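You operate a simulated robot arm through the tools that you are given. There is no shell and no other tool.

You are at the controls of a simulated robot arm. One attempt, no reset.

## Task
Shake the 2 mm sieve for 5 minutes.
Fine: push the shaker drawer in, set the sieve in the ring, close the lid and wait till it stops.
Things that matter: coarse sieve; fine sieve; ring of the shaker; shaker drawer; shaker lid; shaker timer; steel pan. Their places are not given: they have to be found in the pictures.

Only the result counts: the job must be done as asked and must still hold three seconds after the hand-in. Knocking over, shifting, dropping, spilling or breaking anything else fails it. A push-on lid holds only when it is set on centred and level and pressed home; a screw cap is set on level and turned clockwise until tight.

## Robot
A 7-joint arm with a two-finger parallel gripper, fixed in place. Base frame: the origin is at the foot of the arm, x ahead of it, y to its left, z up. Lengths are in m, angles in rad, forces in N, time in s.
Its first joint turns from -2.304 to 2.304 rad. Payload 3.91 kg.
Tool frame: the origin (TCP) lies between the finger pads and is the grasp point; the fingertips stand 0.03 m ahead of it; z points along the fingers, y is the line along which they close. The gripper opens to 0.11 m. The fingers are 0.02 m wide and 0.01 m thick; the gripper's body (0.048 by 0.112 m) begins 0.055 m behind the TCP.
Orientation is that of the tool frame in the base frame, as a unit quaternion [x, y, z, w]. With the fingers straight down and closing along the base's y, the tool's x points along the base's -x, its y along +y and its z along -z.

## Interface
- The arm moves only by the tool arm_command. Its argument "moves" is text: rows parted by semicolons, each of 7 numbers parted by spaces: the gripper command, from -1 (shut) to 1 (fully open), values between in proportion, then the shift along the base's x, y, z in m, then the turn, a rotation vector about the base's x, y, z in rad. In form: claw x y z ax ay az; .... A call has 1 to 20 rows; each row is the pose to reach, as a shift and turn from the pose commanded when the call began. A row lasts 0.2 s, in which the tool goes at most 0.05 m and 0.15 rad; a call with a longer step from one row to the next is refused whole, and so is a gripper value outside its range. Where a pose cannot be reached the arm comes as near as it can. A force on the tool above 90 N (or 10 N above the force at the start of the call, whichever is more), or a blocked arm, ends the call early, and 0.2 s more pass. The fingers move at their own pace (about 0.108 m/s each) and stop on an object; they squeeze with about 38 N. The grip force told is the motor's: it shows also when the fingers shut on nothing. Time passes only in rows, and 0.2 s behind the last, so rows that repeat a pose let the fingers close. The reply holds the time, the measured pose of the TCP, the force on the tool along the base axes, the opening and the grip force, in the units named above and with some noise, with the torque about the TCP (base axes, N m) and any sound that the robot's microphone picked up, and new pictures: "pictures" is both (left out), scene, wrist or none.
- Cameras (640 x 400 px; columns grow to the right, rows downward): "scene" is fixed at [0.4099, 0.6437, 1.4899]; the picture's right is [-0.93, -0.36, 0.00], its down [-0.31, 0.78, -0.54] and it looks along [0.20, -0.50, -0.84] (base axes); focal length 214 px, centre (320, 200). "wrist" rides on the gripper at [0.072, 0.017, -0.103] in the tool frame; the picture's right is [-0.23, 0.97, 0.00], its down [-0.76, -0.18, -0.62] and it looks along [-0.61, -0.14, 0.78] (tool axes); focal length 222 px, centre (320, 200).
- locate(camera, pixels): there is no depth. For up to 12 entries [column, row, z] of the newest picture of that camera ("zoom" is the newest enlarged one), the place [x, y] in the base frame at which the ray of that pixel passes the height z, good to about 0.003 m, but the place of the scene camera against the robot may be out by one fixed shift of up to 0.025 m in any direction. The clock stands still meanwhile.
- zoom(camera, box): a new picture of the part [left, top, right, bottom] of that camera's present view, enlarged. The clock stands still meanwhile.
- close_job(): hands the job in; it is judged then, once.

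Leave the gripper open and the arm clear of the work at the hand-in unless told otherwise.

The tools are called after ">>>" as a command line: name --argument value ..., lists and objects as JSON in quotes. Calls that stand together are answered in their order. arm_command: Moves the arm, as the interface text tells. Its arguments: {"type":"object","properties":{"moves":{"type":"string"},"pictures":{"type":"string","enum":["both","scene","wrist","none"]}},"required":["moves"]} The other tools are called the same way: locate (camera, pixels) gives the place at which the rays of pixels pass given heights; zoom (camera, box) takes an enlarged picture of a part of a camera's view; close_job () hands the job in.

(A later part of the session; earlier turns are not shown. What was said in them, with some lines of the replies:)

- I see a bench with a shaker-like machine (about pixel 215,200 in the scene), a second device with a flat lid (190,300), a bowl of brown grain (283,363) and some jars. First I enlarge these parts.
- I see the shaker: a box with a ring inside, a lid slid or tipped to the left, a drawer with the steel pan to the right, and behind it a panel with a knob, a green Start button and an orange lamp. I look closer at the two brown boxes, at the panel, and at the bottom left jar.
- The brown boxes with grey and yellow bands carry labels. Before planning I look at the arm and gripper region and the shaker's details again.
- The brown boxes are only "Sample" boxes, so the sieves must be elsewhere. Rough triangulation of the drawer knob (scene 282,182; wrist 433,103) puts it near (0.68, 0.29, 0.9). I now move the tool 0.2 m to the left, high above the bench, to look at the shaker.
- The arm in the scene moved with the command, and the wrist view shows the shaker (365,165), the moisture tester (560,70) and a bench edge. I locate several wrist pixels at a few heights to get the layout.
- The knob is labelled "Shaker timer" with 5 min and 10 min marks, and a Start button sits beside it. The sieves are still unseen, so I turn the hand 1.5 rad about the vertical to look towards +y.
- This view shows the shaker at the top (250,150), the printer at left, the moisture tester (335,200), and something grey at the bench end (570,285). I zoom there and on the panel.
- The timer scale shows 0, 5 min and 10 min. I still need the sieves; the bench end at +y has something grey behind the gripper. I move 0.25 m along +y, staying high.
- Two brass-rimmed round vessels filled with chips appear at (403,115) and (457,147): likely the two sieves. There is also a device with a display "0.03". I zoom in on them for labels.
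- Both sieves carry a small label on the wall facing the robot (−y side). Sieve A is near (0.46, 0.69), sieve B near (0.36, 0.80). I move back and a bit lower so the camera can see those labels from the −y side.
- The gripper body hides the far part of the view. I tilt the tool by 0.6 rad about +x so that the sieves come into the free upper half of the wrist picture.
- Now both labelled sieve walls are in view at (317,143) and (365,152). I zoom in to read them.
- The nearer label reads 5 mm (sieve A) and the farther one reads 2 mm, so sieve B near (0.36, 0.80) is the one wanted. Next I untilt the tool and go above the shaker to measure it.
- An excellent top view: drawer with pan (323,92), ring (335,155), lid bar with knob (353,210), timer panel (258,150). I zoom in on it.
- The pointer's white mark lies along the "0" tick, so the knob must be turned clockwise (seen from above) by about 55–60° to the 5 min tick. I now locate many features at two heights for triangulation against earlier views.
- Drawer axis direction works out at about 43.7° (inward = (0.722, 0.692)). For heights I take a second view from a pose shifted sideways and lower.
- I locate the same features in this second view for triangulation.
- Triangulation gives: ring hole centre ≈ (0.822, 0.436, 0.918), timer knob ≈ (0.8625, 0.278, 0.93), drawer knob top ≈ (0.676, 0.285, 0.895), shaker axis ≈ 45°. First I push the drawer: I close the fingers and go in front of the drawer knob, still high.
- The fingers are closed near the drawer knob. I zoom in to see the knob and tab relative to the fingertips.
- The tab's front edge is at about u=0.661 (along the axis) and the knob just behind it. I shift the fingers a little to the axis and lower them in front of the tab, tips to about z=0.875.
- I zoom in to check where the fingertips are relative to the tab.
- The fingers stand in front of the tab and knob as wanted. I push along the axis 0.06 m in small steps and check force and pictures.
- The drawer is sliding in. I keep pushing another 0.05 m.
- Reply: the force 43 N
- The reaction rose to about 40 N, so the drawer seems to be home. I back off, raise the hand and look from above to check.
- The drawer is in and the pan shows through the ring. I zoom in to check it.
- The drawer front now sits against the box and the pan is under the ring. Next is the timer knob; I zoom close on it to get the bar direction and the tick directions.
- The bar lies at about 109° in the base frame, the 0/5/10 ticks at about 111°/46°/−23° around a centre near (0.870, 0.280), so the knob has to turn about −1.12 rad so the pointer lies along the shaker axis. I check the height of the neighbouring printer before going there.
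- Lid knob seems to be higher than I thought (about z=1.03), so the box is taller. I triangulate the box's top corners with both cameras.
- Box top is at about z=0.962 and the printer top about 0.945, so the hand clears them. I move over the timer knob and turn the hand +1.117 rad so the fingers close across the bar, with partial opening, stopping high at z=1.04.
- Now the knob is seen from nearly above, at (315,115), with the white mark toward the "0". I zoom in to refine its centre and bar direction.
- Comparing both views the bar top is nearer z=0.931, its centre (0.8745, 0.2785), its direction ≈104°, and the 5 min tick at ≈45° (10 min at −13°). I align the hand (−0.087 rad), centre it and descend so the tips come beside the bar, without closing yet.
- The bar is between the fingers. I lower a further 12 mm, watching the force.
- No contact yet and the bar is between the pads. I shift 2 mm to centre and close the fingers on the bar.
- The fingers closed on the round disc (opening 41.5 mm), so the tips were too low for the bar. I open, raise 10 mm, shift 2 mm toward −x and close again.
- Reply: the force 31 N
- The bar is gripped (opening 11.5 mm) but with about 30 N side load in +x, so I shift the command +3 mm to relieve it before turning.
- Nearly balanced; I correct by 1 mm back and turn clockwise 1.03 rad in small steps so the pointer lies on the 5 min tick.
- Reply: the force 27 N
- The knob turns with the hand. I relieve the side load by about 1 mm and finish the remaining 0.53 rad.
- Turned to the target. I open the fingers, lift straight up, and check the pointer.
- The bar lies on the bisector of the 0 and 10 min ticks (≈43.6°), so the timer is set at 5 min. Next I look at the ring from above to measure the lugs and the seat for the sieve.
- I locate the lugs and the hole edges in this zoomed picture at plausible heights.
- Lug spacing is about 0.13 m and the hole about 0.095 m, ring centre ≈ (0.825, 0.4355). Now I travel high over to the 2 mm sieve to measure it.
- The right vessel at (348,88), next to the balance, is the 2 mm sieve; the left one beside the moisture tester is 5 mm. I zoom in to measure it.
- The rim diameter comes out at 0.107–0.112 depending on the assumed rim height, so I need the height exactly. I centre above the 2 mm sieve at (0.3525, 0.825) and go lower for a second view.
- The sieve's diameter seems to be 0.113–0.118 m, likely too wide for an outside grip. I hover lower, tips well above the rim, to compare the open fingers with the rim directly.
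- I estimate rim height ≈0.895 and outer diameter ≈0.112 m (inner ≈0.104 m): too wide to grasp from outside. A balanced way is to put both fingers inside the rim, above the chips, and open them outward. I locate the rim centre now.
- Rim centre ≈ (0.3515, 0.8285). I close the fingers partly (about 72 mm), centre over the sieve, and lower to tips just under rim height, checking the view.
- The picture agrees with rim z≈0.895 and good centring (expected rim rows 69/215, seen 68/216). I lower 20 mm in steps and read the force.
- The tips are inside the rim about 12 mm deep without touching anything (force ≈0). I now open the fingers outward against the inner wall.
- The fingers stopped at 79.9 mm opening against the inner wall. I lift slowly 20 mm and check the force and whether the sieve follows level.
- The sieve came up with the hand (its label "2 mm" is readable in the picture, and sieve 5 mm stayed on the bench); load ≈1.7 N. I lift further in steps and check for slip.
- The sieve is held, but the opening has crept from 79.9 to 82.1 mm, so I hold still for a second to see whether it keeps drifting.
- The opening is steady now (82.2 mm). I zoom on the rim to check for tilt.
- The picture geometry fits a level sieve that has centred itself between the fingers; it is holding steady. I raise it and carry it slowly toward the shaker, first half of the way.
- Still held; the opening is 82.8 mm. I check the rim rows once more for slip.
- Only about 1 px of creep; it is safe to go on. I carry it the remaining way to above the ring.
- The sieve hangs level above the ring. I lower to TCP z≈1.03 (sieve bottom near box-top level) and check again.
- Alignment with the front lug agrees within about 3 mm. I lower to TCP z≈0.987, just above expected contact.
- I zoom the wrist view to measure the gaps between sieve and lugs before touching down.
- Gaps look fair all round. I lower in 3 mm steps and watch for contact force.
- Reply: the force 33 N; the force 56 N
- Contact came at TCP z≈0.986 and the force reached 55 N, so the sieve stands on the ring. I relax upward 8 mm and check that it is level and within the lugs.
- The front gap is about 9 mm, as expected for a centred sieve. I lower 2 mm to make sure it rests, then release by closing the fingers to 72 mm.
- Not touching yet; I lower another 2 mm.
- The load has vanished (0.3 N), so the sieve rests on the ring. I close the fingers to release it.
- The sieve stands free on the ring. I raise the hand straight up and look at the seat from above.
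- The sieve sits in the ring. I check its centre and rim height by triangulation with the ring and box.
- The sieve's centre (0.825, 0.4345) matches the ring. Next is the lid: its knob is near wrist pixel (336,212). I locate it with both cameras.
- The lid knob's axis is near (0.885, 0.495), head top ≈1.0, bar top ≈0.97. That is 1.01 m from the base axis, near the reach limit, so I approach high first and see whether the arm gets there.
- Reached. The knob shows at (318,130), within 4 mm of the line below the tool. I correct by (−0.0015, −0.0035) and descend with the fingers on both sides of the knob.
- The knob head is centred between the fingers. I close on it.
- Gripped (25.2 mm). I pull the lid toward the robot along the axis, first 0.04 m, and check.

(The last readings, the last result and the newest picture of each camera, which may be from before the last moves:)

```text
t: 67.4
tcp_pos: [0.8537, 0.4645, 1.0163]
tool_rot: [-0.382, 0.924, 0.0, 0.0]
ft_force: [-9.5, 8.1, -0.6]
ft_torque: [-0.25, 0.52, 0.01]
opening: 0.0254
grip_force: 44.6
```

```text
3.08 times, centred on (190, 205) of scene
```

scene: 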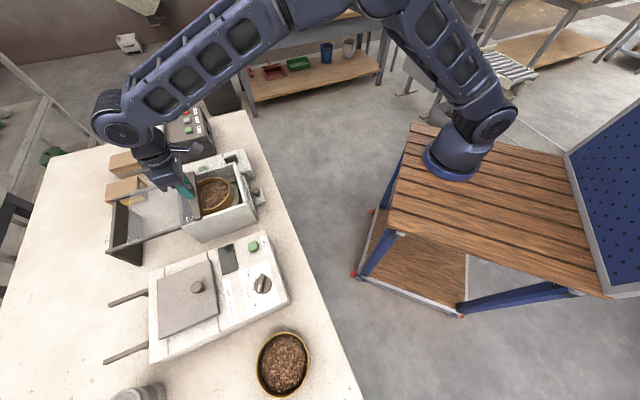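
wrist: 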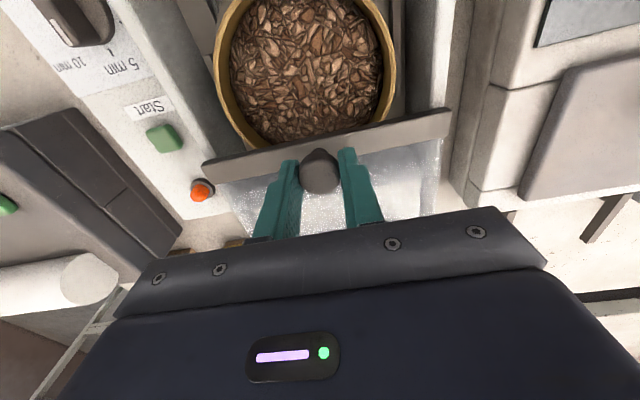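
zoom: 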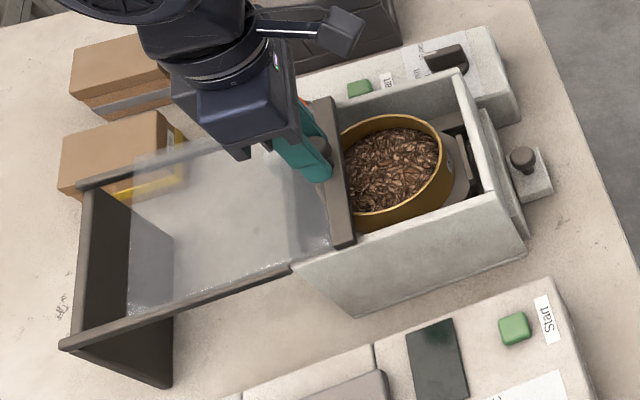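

The lid slides on its rails; a side force shows the axis is nearer 43.6°. I correct for that and pull another 0.05 m, watching for contact with the sieve rim.

>>> arm_command --moves "-1 -0.0079 -0.0062 0 0 0 0; -1 -0.0152 -0.0131 0 0 0 0; -1 -0.0224 -0.02 0 0 0 0; -1 -0.0297 -0.0269 0 0 0 0; -1 -0.0369 -0.0338 0 0 0 0; -1 -0.0369 -0.0338 0 0 0 0" --pictures "both"

>>> zoom --camera "scene" --box '[100, 140, 280, 270]'

```text
t: 68.8
tcp_pos: [0.8187, 0.4303, 1.0153]
tool_rot: [-0.382, 0.924, -0.001, 0.001]
ft_force: [5.3, -6.7, -3.8]
ft_torque: [0.15, -0.31, -0.01]
opening: 0.0256
grip_force: 45.2
```

scene: 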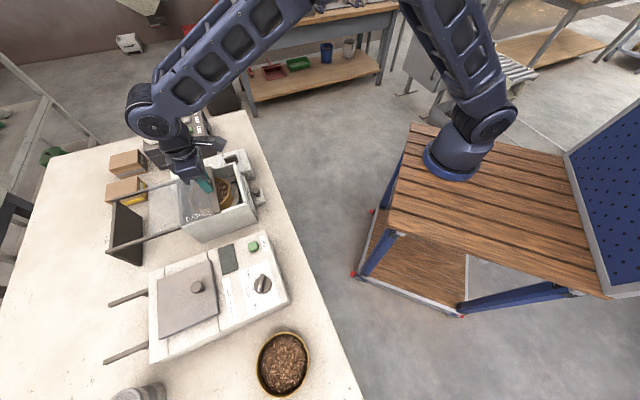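
wrist: 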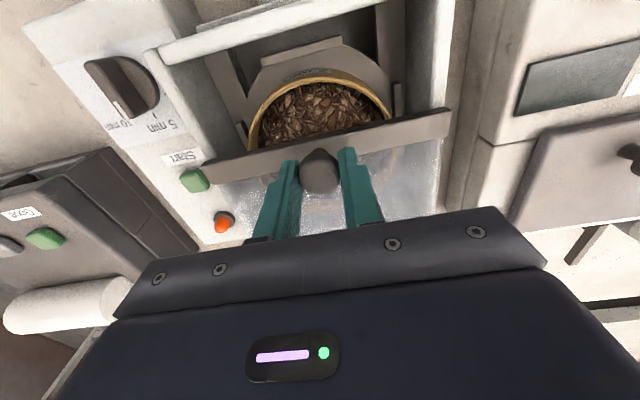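

```text
3.08 times, centred on (190, 205) of scene
```

zoom: 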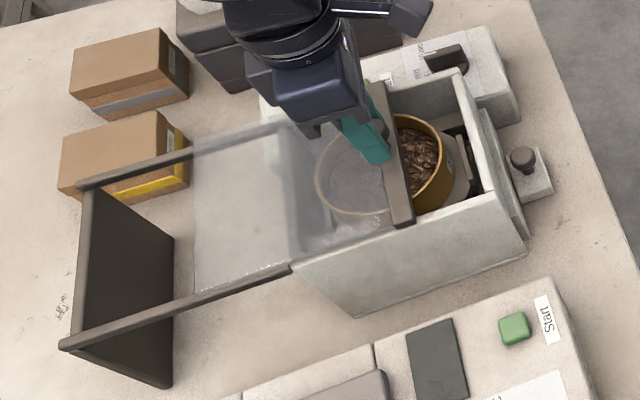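

The lid passes over the sieve without touching. I continue 0.05 m with a slightly corrected direction (44.3°).

>>> arm_command --moves "-1 -0.0067 -0.0075 0 0 0 0; -1 -0.0138 -0.0145 0 0 0 0; -1 -0.021 -0.0215 0 0 0 0; -1 -0.0281 -0.0284 0 0 0 0; -1 -0.0353 -0.0354 0 0 0 0; -1 -0.0353 -0.0354 0 0 0 0" --pictures "both"

>>> zoom --camera "scene" --box '[100, 140, 280, 270]'

```text
t: 70.2
tcp_pos: [0.7832, 0.3952, 1.0166]
tool_rot: [-0.382, 0.924, -0.001, -0.001]
ft_force: [15.0, -15.8, -15.3]
ft_torque: [0.29, -0.73, 0.03]
opening: 0.0253
grip_force: 45.5
```

scene: 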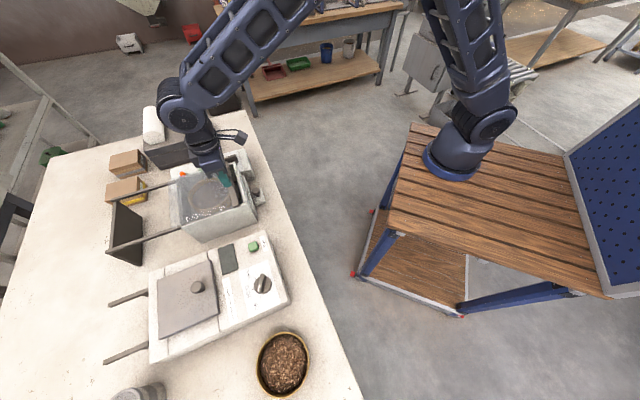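
wrist: 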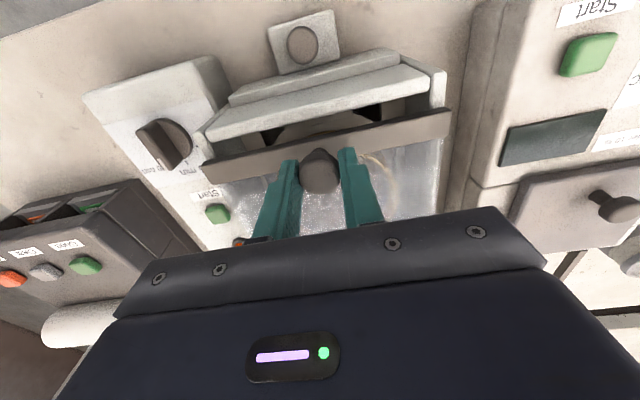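

```text
3.08 times, centred on (190, 205) of scene
```

zoom: 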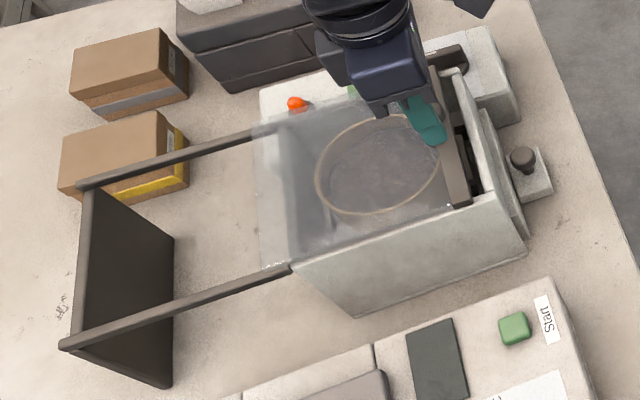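

The lid is nearly closed; side load −w about 22 N. I relieve it by 1.8 mm, lower 1 mm, and pull a further 0.015 m straight along 45°.

>>> arm_command --moves "-1 0.0013 -0.0013 -0.001 0 0 0; -1 -0.0022 -0.0048 -0.001 0 0 0; -1 -0.0057 -0.0083 -0.001 0 0 0; -1 -0.0093 -0.0119 -0.001 0 0 0; -1 -0.0093 -0.0119 -0.001 0 0 0" --pictures "wrist"

```text
t: 71.4
tcp_pos: [0.7743, 0.3835, 1.0155]
tool_rot: [-0.383, 0.924, 0.0, 0.0]
ft_force: [3.1, -2.5, 11.7]
ft_torque: [0.11, -0.19, 0.0]
opening: 0.0255
grip_force: 45.1
```

wrist: 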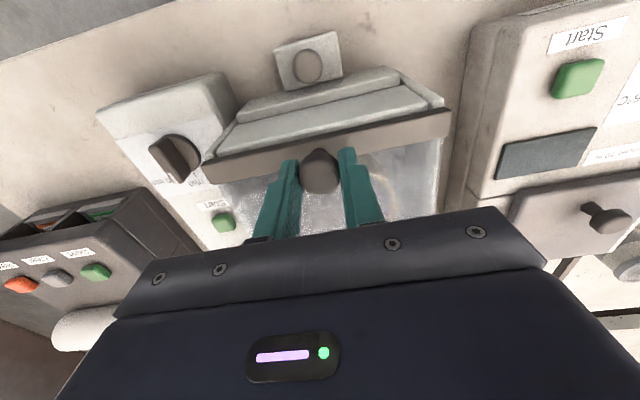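

Lid bar is at the lintel; no end stop felt yet. I pull on in 5 mm steps until the force rises.

>>> arm_command --moves "-1 -0.0035 -0.0035 0.0005 0 0 0; -1 -0.007 -0.007 0.0005 0 0 0; -1 -0.007 -0.007 0.0005 0 0 0" --pictures "wrist"

```text
t: 72.2
tcp_pos: [0.7668, 0.3789, 1.0167]
tool_rot: [-0.383, 0.924, 0.001, 0.001]
ft_force: [21.1, 24.7, 4.4]
ft_torque: [0.44, -0.36, -0.02]
opening: 0.0256
grip_force: 44.7
```

wrist: 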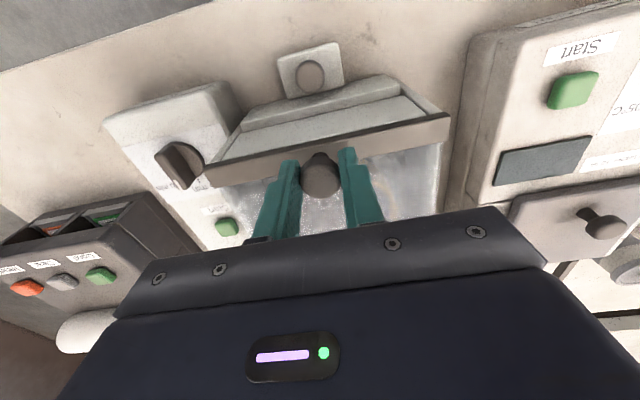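

A reaction of about 32 N along the axis: the lid has hit its stop (travel ≈0.163 m). I relieve, open the fingers and lift.

>>> arm_command --moves "-1 0.001 0.001 0 0 0 0; -0.5 0.001 0.001 0 0 0 0; 0.2 0.001 0.001 0 0 0 0; 0.2 0.001 0.001 0 0 0 0; 0.2 0.001 0.001 0.03 0 0 0; 0.2 0.001 0.001 0.07 0 0 0; 0.2 -0.02 -0.02 0.11 0 0 0; 0.2 -0.04 -0.04 0.15 0 0 0; 1 -0.04 -0.04 0.16 0 0 0; 1 -0.04 -0.04 0.16 0 0 0" --pictures "both"

>>> zoom --camera "scene" --box '[100, 140, 280, 270]'

>>> zoom --camera "wrist" --box '[210, 70, 420, 240]'

```text
t: 74.4
tcp_pos: [0.7291, 0.3375, 1.1764]
tool_rot: [-0.383, 0.924, 0.0, -0.001]
ft_force: [-0.3, 0.2, 0.4]
ft_torque: [0.03, 0.0, 0.02]
opening: 0.1102
grip_force: 0.0
```

scene: 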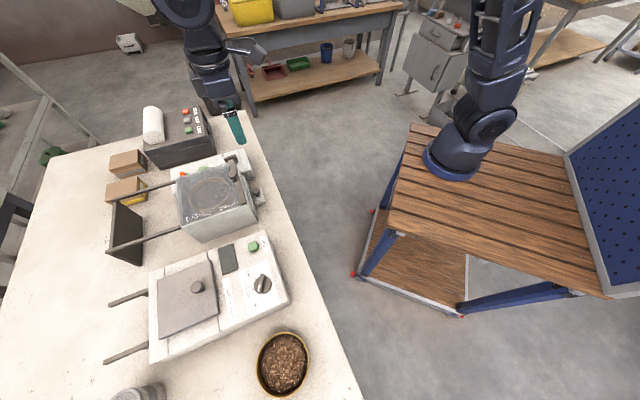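
wrist: 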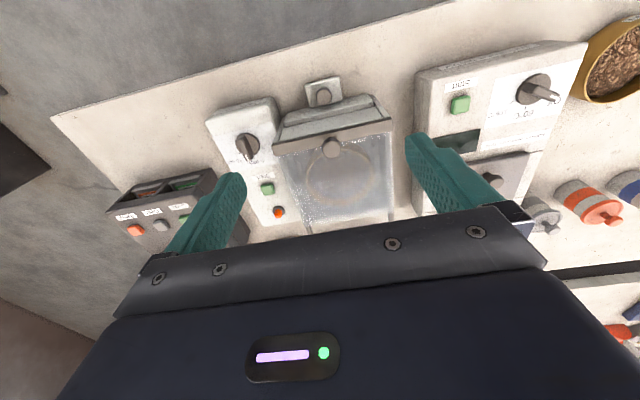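

```text
3.08 times, centred on (190, 205) of scene
```

zoom: 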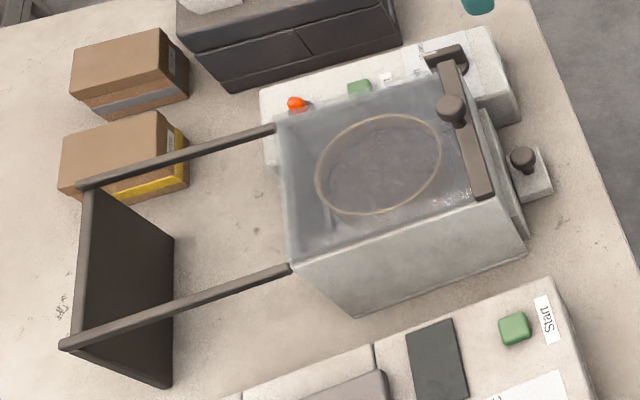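

```text
2.35 times, centred on (315, 155) of wrist
```

zoom: 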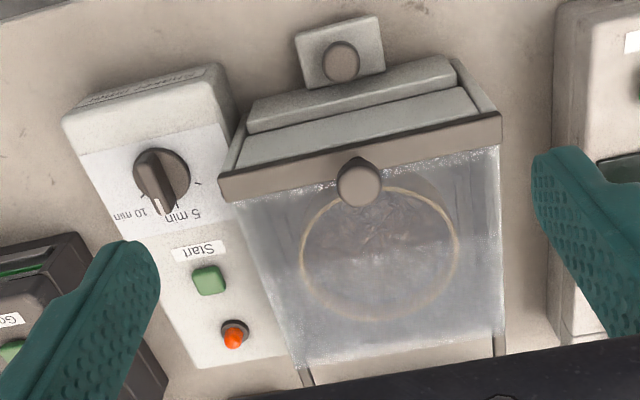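

The lid is closed over the box and the pointer still shows 5 min. The lamp looks orange as before. Next I press the shaker's own Start button at wrist pixel (267,189); I locate it.

>>> locate --camera "wrist" --pixels '[[267.3, 189, 0.92], [267.3, 189, 0.91], [278.5, 212, 0.92]]'

>>> locate --camera "scene" --pixels '[[202.3, 168.6, 0.92], [202.3, 168.6, 0.91]]'

>>> zoom --camera "wrist" --box '[235, 160, 305, 225]'

```text
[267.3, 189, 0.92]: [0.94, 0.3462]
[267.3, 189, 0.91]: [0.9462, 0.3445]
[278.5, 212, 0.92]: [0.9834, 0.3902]
```

```text
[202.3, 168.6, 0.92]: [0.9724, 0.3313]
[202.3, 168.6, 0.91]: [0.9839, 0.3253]
```

```text
6.15 times, centred on (270, 192) of wrist
```

zoom: 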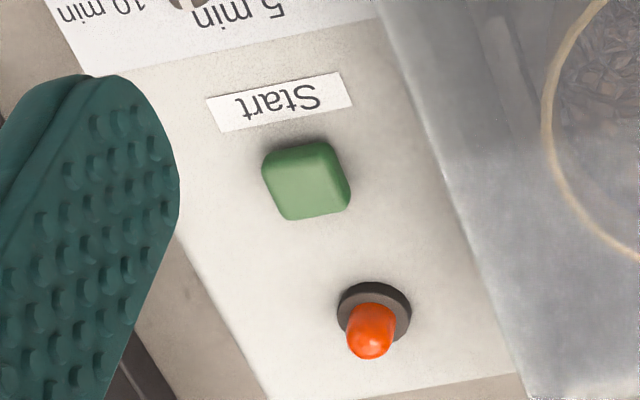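

Start button ≈ (0.940, 0.346) at z≈0.92. I close the fingers and move above it, staying high, then look again.

>>> arm_command --moves "-1 0.03 0.001 -0.01 0 0 0; -1 0.07 0.003 -0.02 0 0 0; -1 0.11 0.005 -0.03 0 0 0; -1 0.15 0.006 -0.04 0 0 0; -1 0.19 0.008 -0.06 0 0 0; -1 0.2114 0.0085 -0.09 0 0 0; -1 0.2114 0.0085 -0.12 0 0 0; -1 0.2114 0.0085 -0.14 0 0 0; -1 0.2114 0.0085 -0.14 0 0 0" --pictures "both"

>>> zoom --camera "wrist" --box '[240, 80, 400, 240]'

```text
t: 76.4
tcp_pos: [0.9393, 0.3461, 1.0355]
tool_rot: [-0.382, 0.924, -0.001, 0.0]
ft_force: [0.5, 0.3, -0.1]
ft_torque: [0.01, 0.04, 0.0]
opening: 0.0002
grip_force: 37.9
```

scene: 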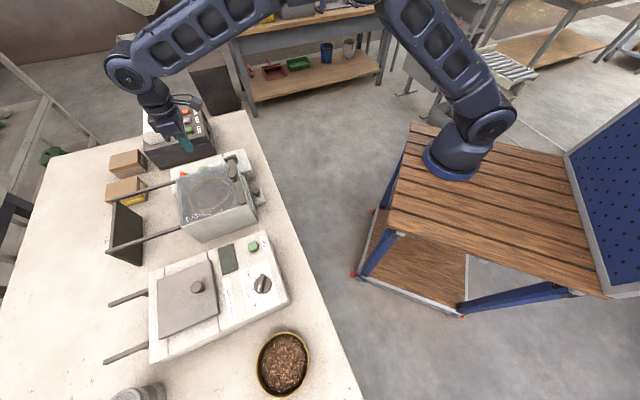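
wrist: 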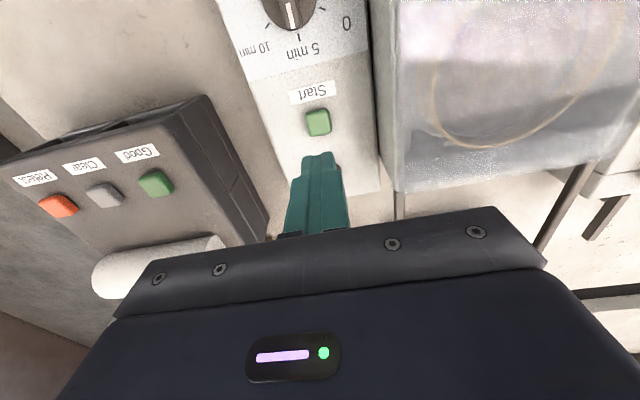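

```text
2.50 times, centred on (320, 160) of wrist
```

zoom: 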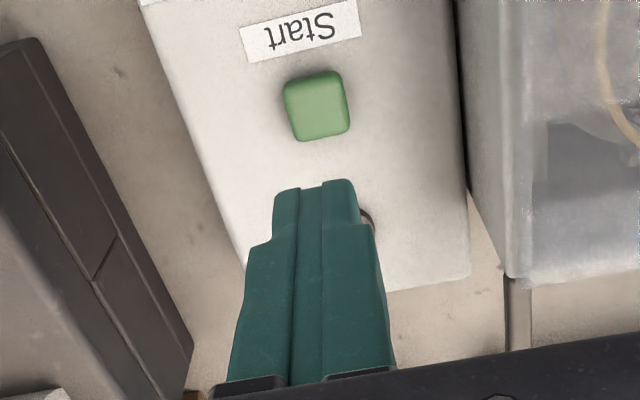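

The button at (319,122) is right below the tool. I descend to about 8 mm above it.

>>> arm_command --moves "-1 0.001 0.001 -0.03 0 0 0; -1 0.001 0.001 -0.055 0 0 0; -1 0.001 0.001 -0.075 0 0 0; -1 0.001 0.001 -0.075 0 0 0" --pictures "wrist"

>>> zoom --camera "wrist" --box '[240, 100, 400, 240]'

```text
t: 77.4
tcp_pos: [0.9383, 0.3456, 0.9603]
tool_rot: [-0.383, 0.924, 0.0, -0.001]
ft_force: [-0.3, 0.6, 0.1]
ft_torque: [0.0, 0.0, 0.0]
opening: 0.0001
grip_force: 37.7
```

wrist: 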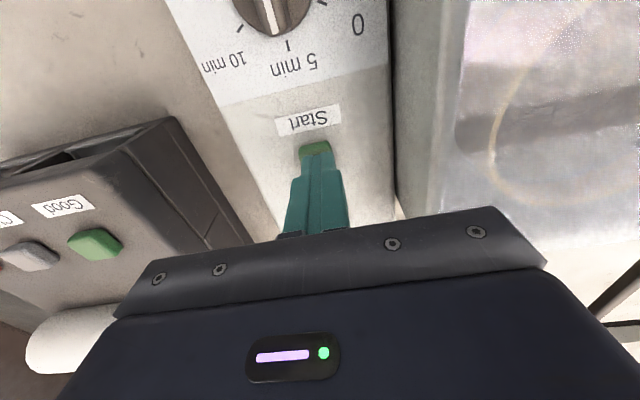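

```text
2.86 times, centred on (320, 170) of wrist
```

zoom: 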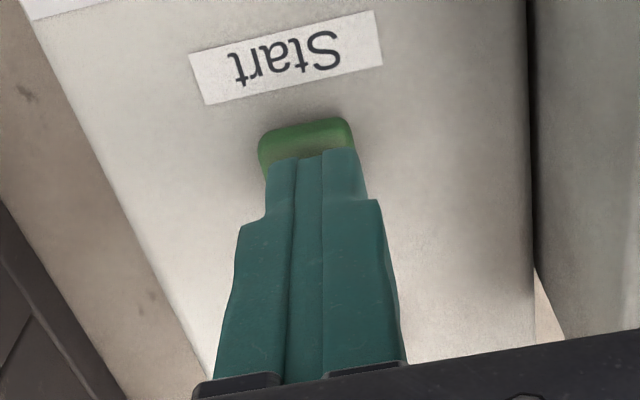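

The pointer sits exactly at the 5 min tick, and the tips are over the button. I shift 3 mm toward the button's middle and press down in small steps.

>>> arm_command --moves "-1 -0.002 -0.002 -0.004 0 0 0; -1 -0.002 -0.002 -0.008 0 0 0; -1 -0.002 -0.002 -0.01 0 0 0" --pictures "none"

```text
t: 78.2
tcp_pos: [0.9364, 0.3448, 0.9509]
tool_rot: [-0.383, 0.924, 0.0, 0.0]
ft_force: [-0.8, 0.3, 2.2]
ft_torque: [0.0, 0.0, 0.04]
opening: 0.0004
grip_force: 37.5
```

Contact begins (2.2 N). I press 3 mm further.

>>> arm_command --moves "-1 0 0 -0.0015 0 0 0; -1 0 0 -0.003 0 0 0" --pictures "none"

```text
t: 78.8
tcp_pos: [0.9378, 0.3448, 0.948]
tool_rot: [-0.383, 0.924, 0.0, 0.001]
ft_force: [-0.4, -1.5, 3.0]
ft_torque: [0.01, -0.05, -0.03]
opening: 0.0
grip_force: 37.3
heard: click
```

A click was heard: Start is pressed. I raise the hand and watch the shaker.

>>> arm_command --moves "-1 0 0 0.01 0 0 0; -1 0 0 0.04 0 0 0; -1 0 0 0.08 0 0 0; -1 -0.02 -0.02 0.12 0 0 0; -1 -0.05 -0.04 0.16 0 0 0; -1 -0.09 -0.05 0.18 0 0 0; 0 -0.13 -0.05 0.2 0 0 0; 1 -0.17 -0.03 0.22 0 0 0; 1 -0.2 -0.02 0.22 0 0 0; 1 -0.2 -0.02 0.22 0 0 0" --pictures "both"

>>> zoom --camera "wrist" --box '[200, 70, 410, 240]'

>>> zoom --camera "scene" --box '[100, 140, 280, 270]'

```text
refused: row 5 steps farther than a row can; nothing moved
```

```text
2.35 times, centred on (305, 155) of wrist
```

zoom: 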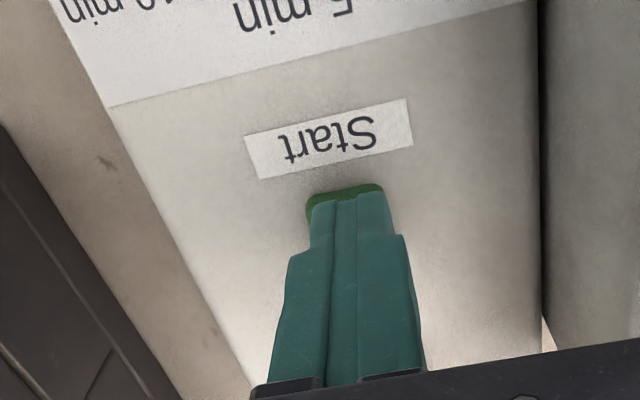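

```text
3.08 times, centred on (190, 205) of scene
```

zoom: 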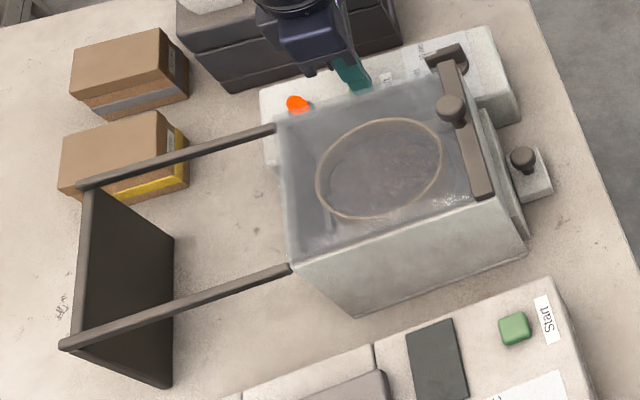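

The retreat was refused because one step was too long. I repeat it with shorter steps; the lamp looks brighter orange now.

>>> arm_command --moves "-1 0 0 0.01 0 0 0; -1 0 0 0.04 0 0 0; -1 0 0 0.08 0 0 0; -1 -0.02 -0.01 0.12 0 0 0; -1 -0.045 -0.02 0.15 0 0 0; -1 -0.08 -0.03 0.17 0 0 0; 0 -0.12 -0.03 0.19 0 0 0; 1 -0.16 -0.025 0.21 0 0 0; 1 -0.2 -0.02 0.22 0 0 0; 1 -0.2 -0.02 0.22 0 0 0" --pictures "both"

>>> zoom --camera "wrist" --box '[200, 70, 410, 240]'

>>> zoom --camera "scene" --box '[100, 140, 280, 270]'

```text
t: 81.0
tcp_pos: [0.7341, 0.3234, 1.171]
tool_rot: [-0.382, 0.924, 0.0, 0.0]
ft_force: [-0.7, 0.5, 0.7]
ft_torque: [0.02, 0.02, -0.02]
opening: 0.11
grip_force: 0.1
```

scene: 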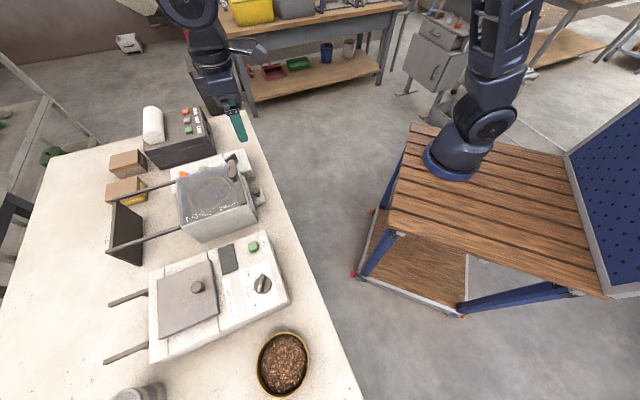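
wrist: 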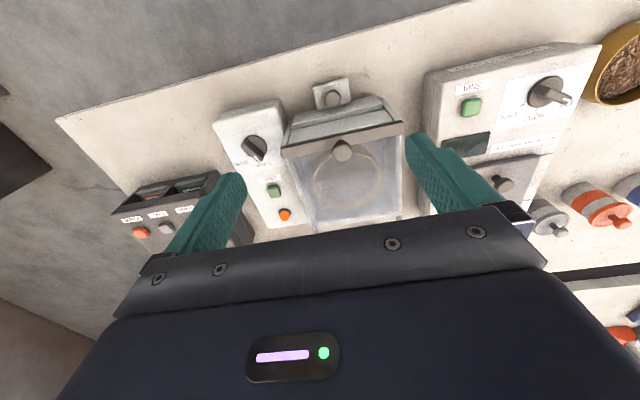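

```text
2.35 times, centred on (305, 155) of wrist
```

zoom: 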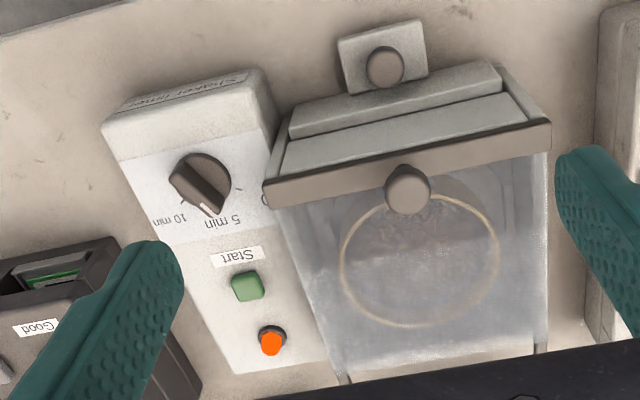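

```text
3.08 times, centred on (190, 205) of scene
```

zoom: 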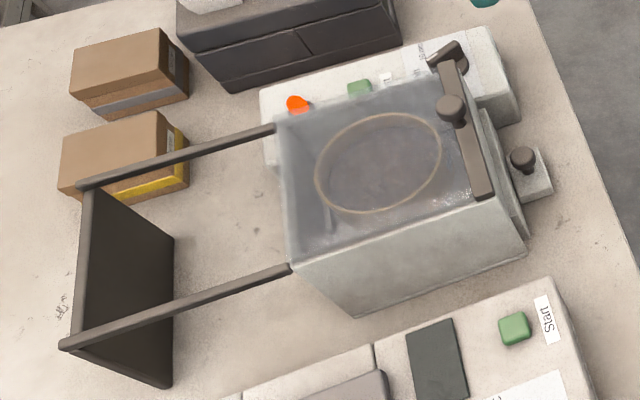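

The lamp is now lit bright orange. The timer knob seems to have moved, so I zoom in on it.

>>> zoom --camera "wrist" --box '[230, 125, 280, 165]'

>>> zoom --camera "wrist" --box '[255, 170, 305, 230]'

```text
10.00 times, centred on (255, 145) of wrist
```

zoom: 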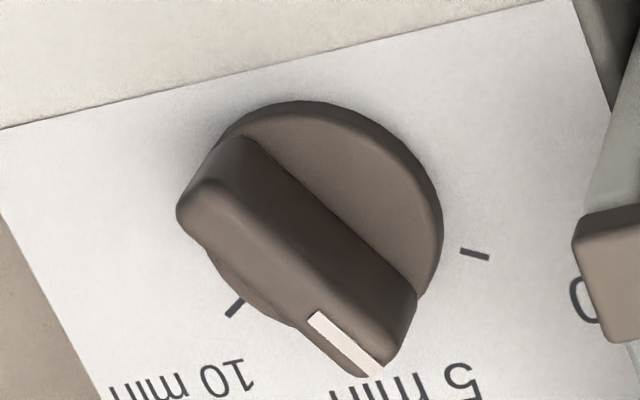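

```text
6.67 times, centred on (280, 200) of wrist
```

zoom: 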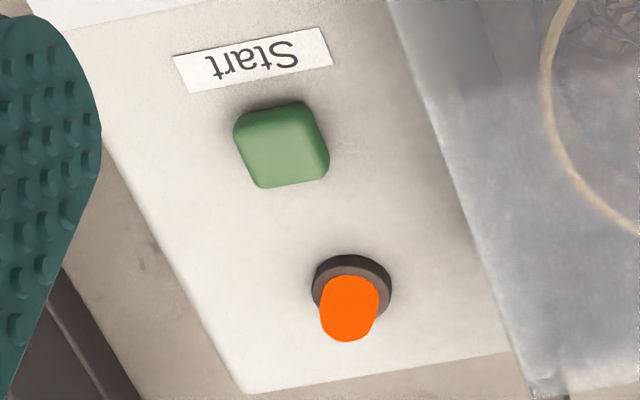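

The lamp is lit and the timer knob is running back toward 0, so the shaker runs with shortened time. I stay clear and wait 4 s.

>>> arm_command --moves "1 0 0 0 0 0 0; 1 0 0 0 0 0 0; 1 0 0 0 0 0 0; 1 0 0 0 0 0 0; 1 0 0 0 0 0 0; 1 0 0 0 0 0 0; 1 0 0 0 0 0 0; 1 0 0 0 0 0 0; 1 0 0 0 0 0 0; 1 0 0 0 0 0 0; 1 0 0 0 0 0 0; 1 0 0 0 0 0 0; 1 0 0 0 0 0 0; 1 0 0 0 0 0 0; 1 0 0 0 0 0 0; 1 0 0 0 0 0 0; 1 0 0 0 0 0 0; 1 0 0 0 0 0 0; 1 0 0 0 0 0 0; 1 0 0 0 0 0 0" --pictures "both"

>>> zoom --camera "wrist" --box '[200, 70, 410, 240]'

>>> zoom --camera "wrist" --box '[230, 125, 280, 165]'

```text
t: 85.2
tcp_pos: [0.7351, 0.3239, 1.1702]
tool_rot: [-0.382, 0.924, 0.0, 0.0]
ft_force: [-0.3, -0.3, -0.3]
ft_torque: [0.04, -0.01, -0.02]
opening: 0.1102
grip_force: 0.0
```

scene: 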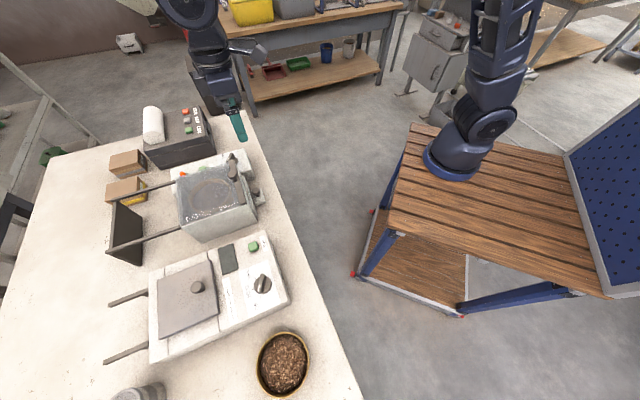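
wrist: 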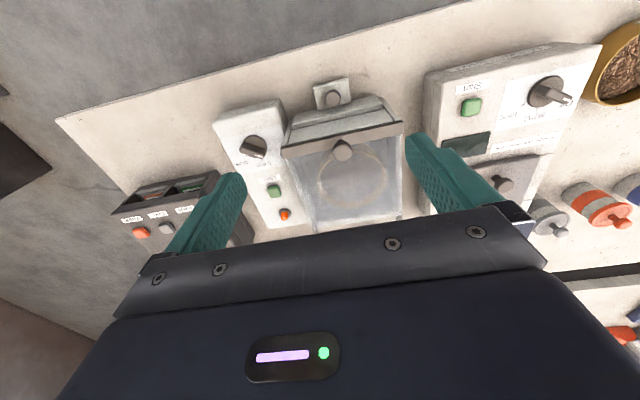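

```text
2.35 times, centred on (305, 155) of wrist
```

zoom: 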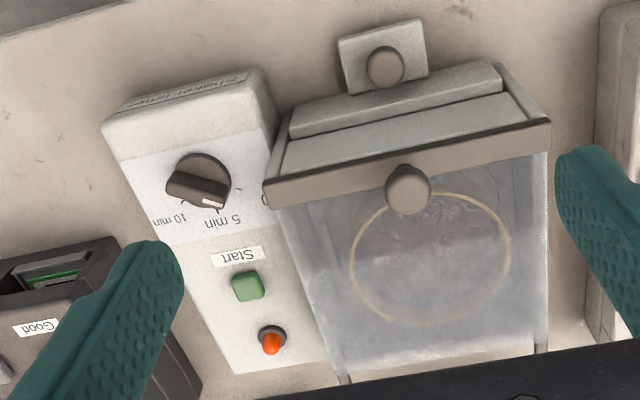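

```text
10.00 times, centred on (255, 145) of wrist
```

zoom: 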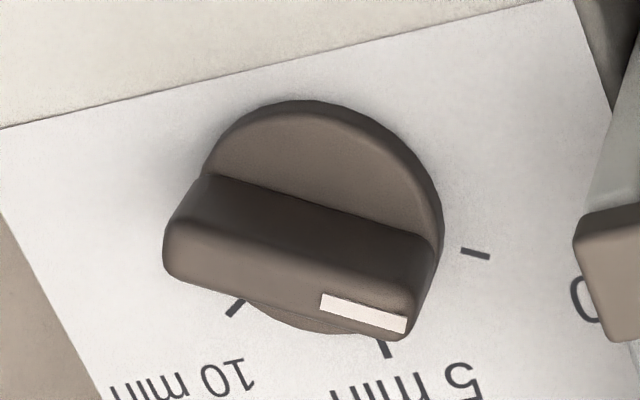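

The knob is back at 0 and the lamp is dark again. I wait 2 more seconds and compare to make sure that nothing moves any more.

>>> arm_command --moves "1 0 0 0 0 0 0; 1 0 0 0 0 0 0; 1 0 0 0 0 0 0; 1 0 0 0 0 0 0; 1 0 0 0 0 0 0; 1 0 0 0 0 0 0; 1 0 0 0 0 0 0; 1 0 0 0 0 0 0; 1 0 0 0 0 0 0; 1 0 0 0 0 0 0" --pictures "both"

>>> zoom --camera "wrist" --box '[200, 70, 410, 240]'

>>> zoom --camera "scene" --box '[100, 140, 280, 270]'

>>> zoom --camera "wrist" --box '[290, 120, 410, 210]'

```text
t: 87.4
tcp_pos: [0.7339, 0.3246, 1.1703]
tool_rot: [-0.382, 0.924, 0.001, 0.0]
ft_force: [-0.9, 0.4, 0.0]
ft_torque: [0.05, -0.03, -0.01]
opening: 0.1098
grip_force: 0.1
```

scene: 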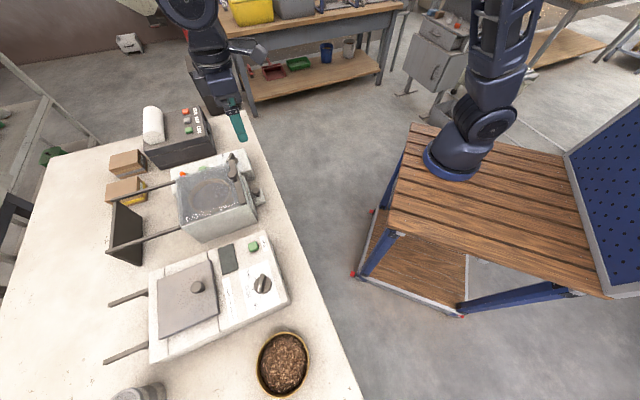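
wrist: 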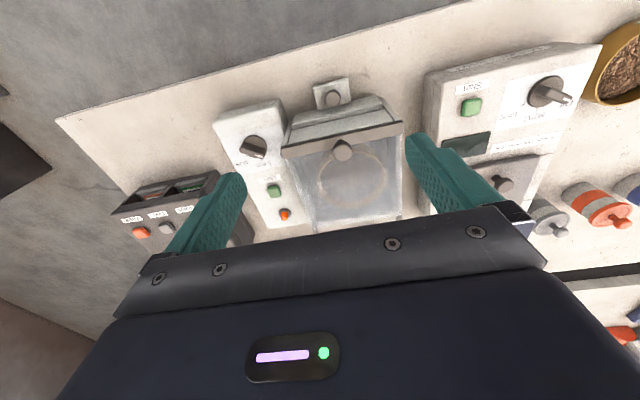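

```text
2.35 times, centred on (305, 155) of wrist
```

zoom: 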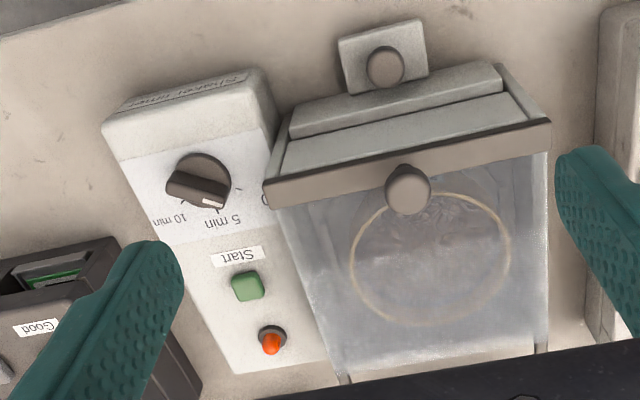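

```text
3.08 times, centred on (190, 205) of scene
```

zoom: 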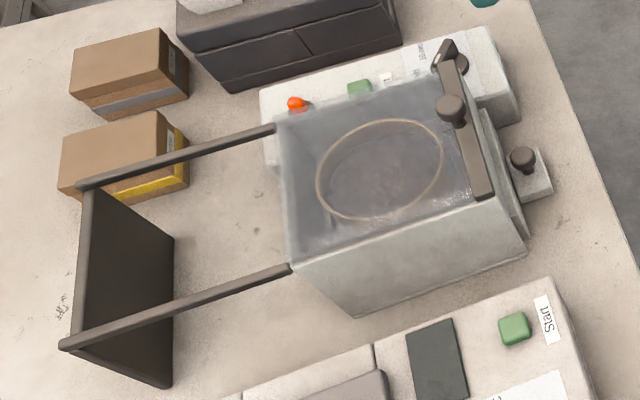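

```text
4.44 times, centred on (350, 165) of wrist
```

zoom: 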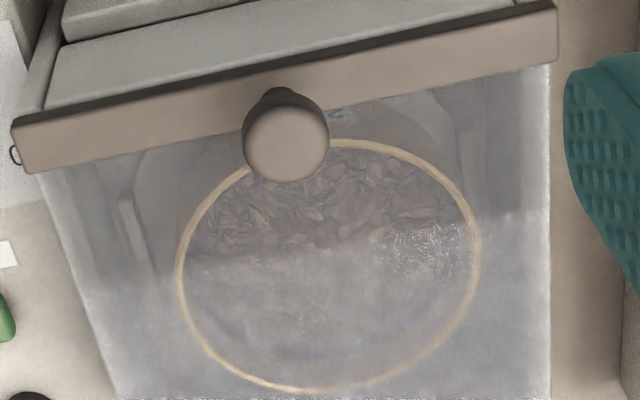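

The picture is unchanged: timer at 0, lamp dark, lid closed, sieve in the ring. I move the open hand well clear, back toward the start place, before handing in.

>>> arm_command --moves "1 -0.02 -0.03 0.01 0 0 0; 1 -0.04 -0.06 0.02 0 0 0; 1 -0.06 -0.09 0.03 0 0 0; 1 -0.08 -0.12 0.04 0 0 0; 1 -0.1 -0.15 0.045 0 0 0; 1 -0.12 -0.18 0.045 0 0 0; 1 -0.14 -0.21 0.045 0 0 0; 1 -0.14 -0.21 0.045 0 0 0" --pictures "both"

>>> zoom --camera "scene" --box '[90, 130, 330, 400]'

```text
t: 89.2
tcp_pos: [0.5966, 0.1155, 1.2134]
tool_rot: [-0.382, 0.924, 0.0, 0.001]
ft_force: [0.5, -0.6, 0.8]
ft_torque: [-0.01, 0.0, 0.01]
opening: 0.1099
grip_force: 0.0
```

scene: 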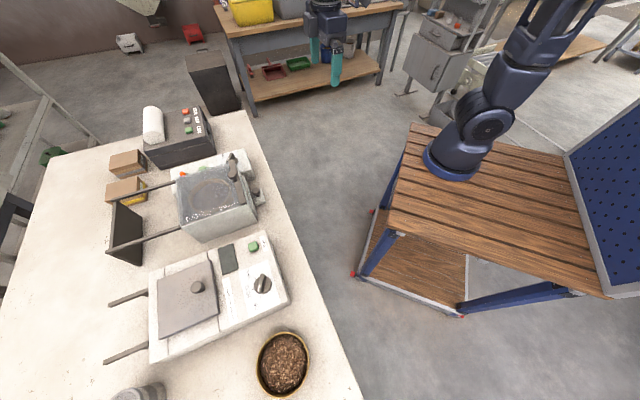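
wrist: 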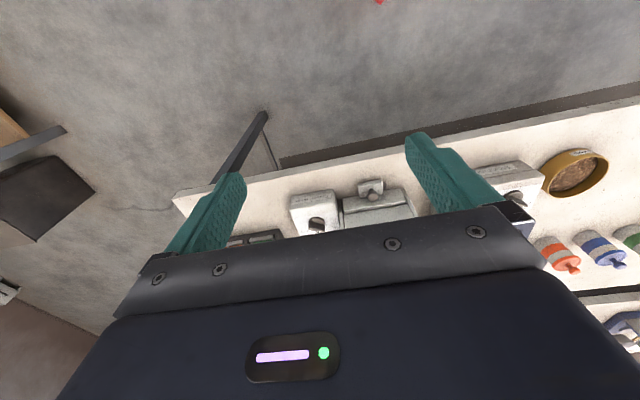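

```text
1.48 times, centred on (210, 265) of scene
```

zoom: 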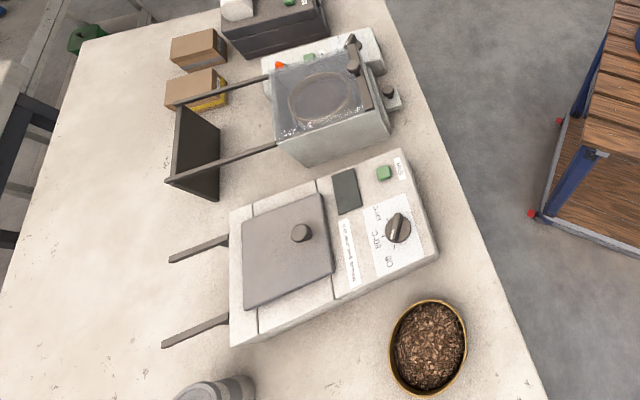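

The hand is open and clear. The drawer is in, the 2 mm sieve is in the ring, the lid is closed, the timer has run from 5 min back to 0, the lamp is dark, and everything else is where it was. I hand the job in.

>>> close_job

```text
The job is handed in.
```

I shook the 2 mm sieve on the 5 min setting; the shaker has stopped and the job is handed in. I haven't seen the verdict.

- **Drawer:** pushed in until it hit its stop, with the steel pan under the ring.
- **Timer:** turned from 0 to the 5 min mark.
- **Sieve:** the sieve labelled 2 mm sits in the ring. I lifted it with the fingers opened outward inside its rim, because it was too wide to grip from outside.
- **Lid:** slid closed until it hit its stop.
- **Run:** I pressed Start (your steps left it out, but the shaker needed it) and heard a click. The lamp lit and the timer ran back to 0. That took about 6 s on the robot's clock, so the simulation seems to shorten the five minutes. Two seconds later the lamp was dark and nothing was moving.

Shaking moved the sieve about 5 mm sideways in the ring; it is still inside the lugs. When I set the sieve down, I pressed it onto the ring with about 55 N, more than needed; I saw no damage or spill. The 5 mm sieve and the rest of the bench looked undisturbed in the last pictures. The gripper is open and the arm is clear.
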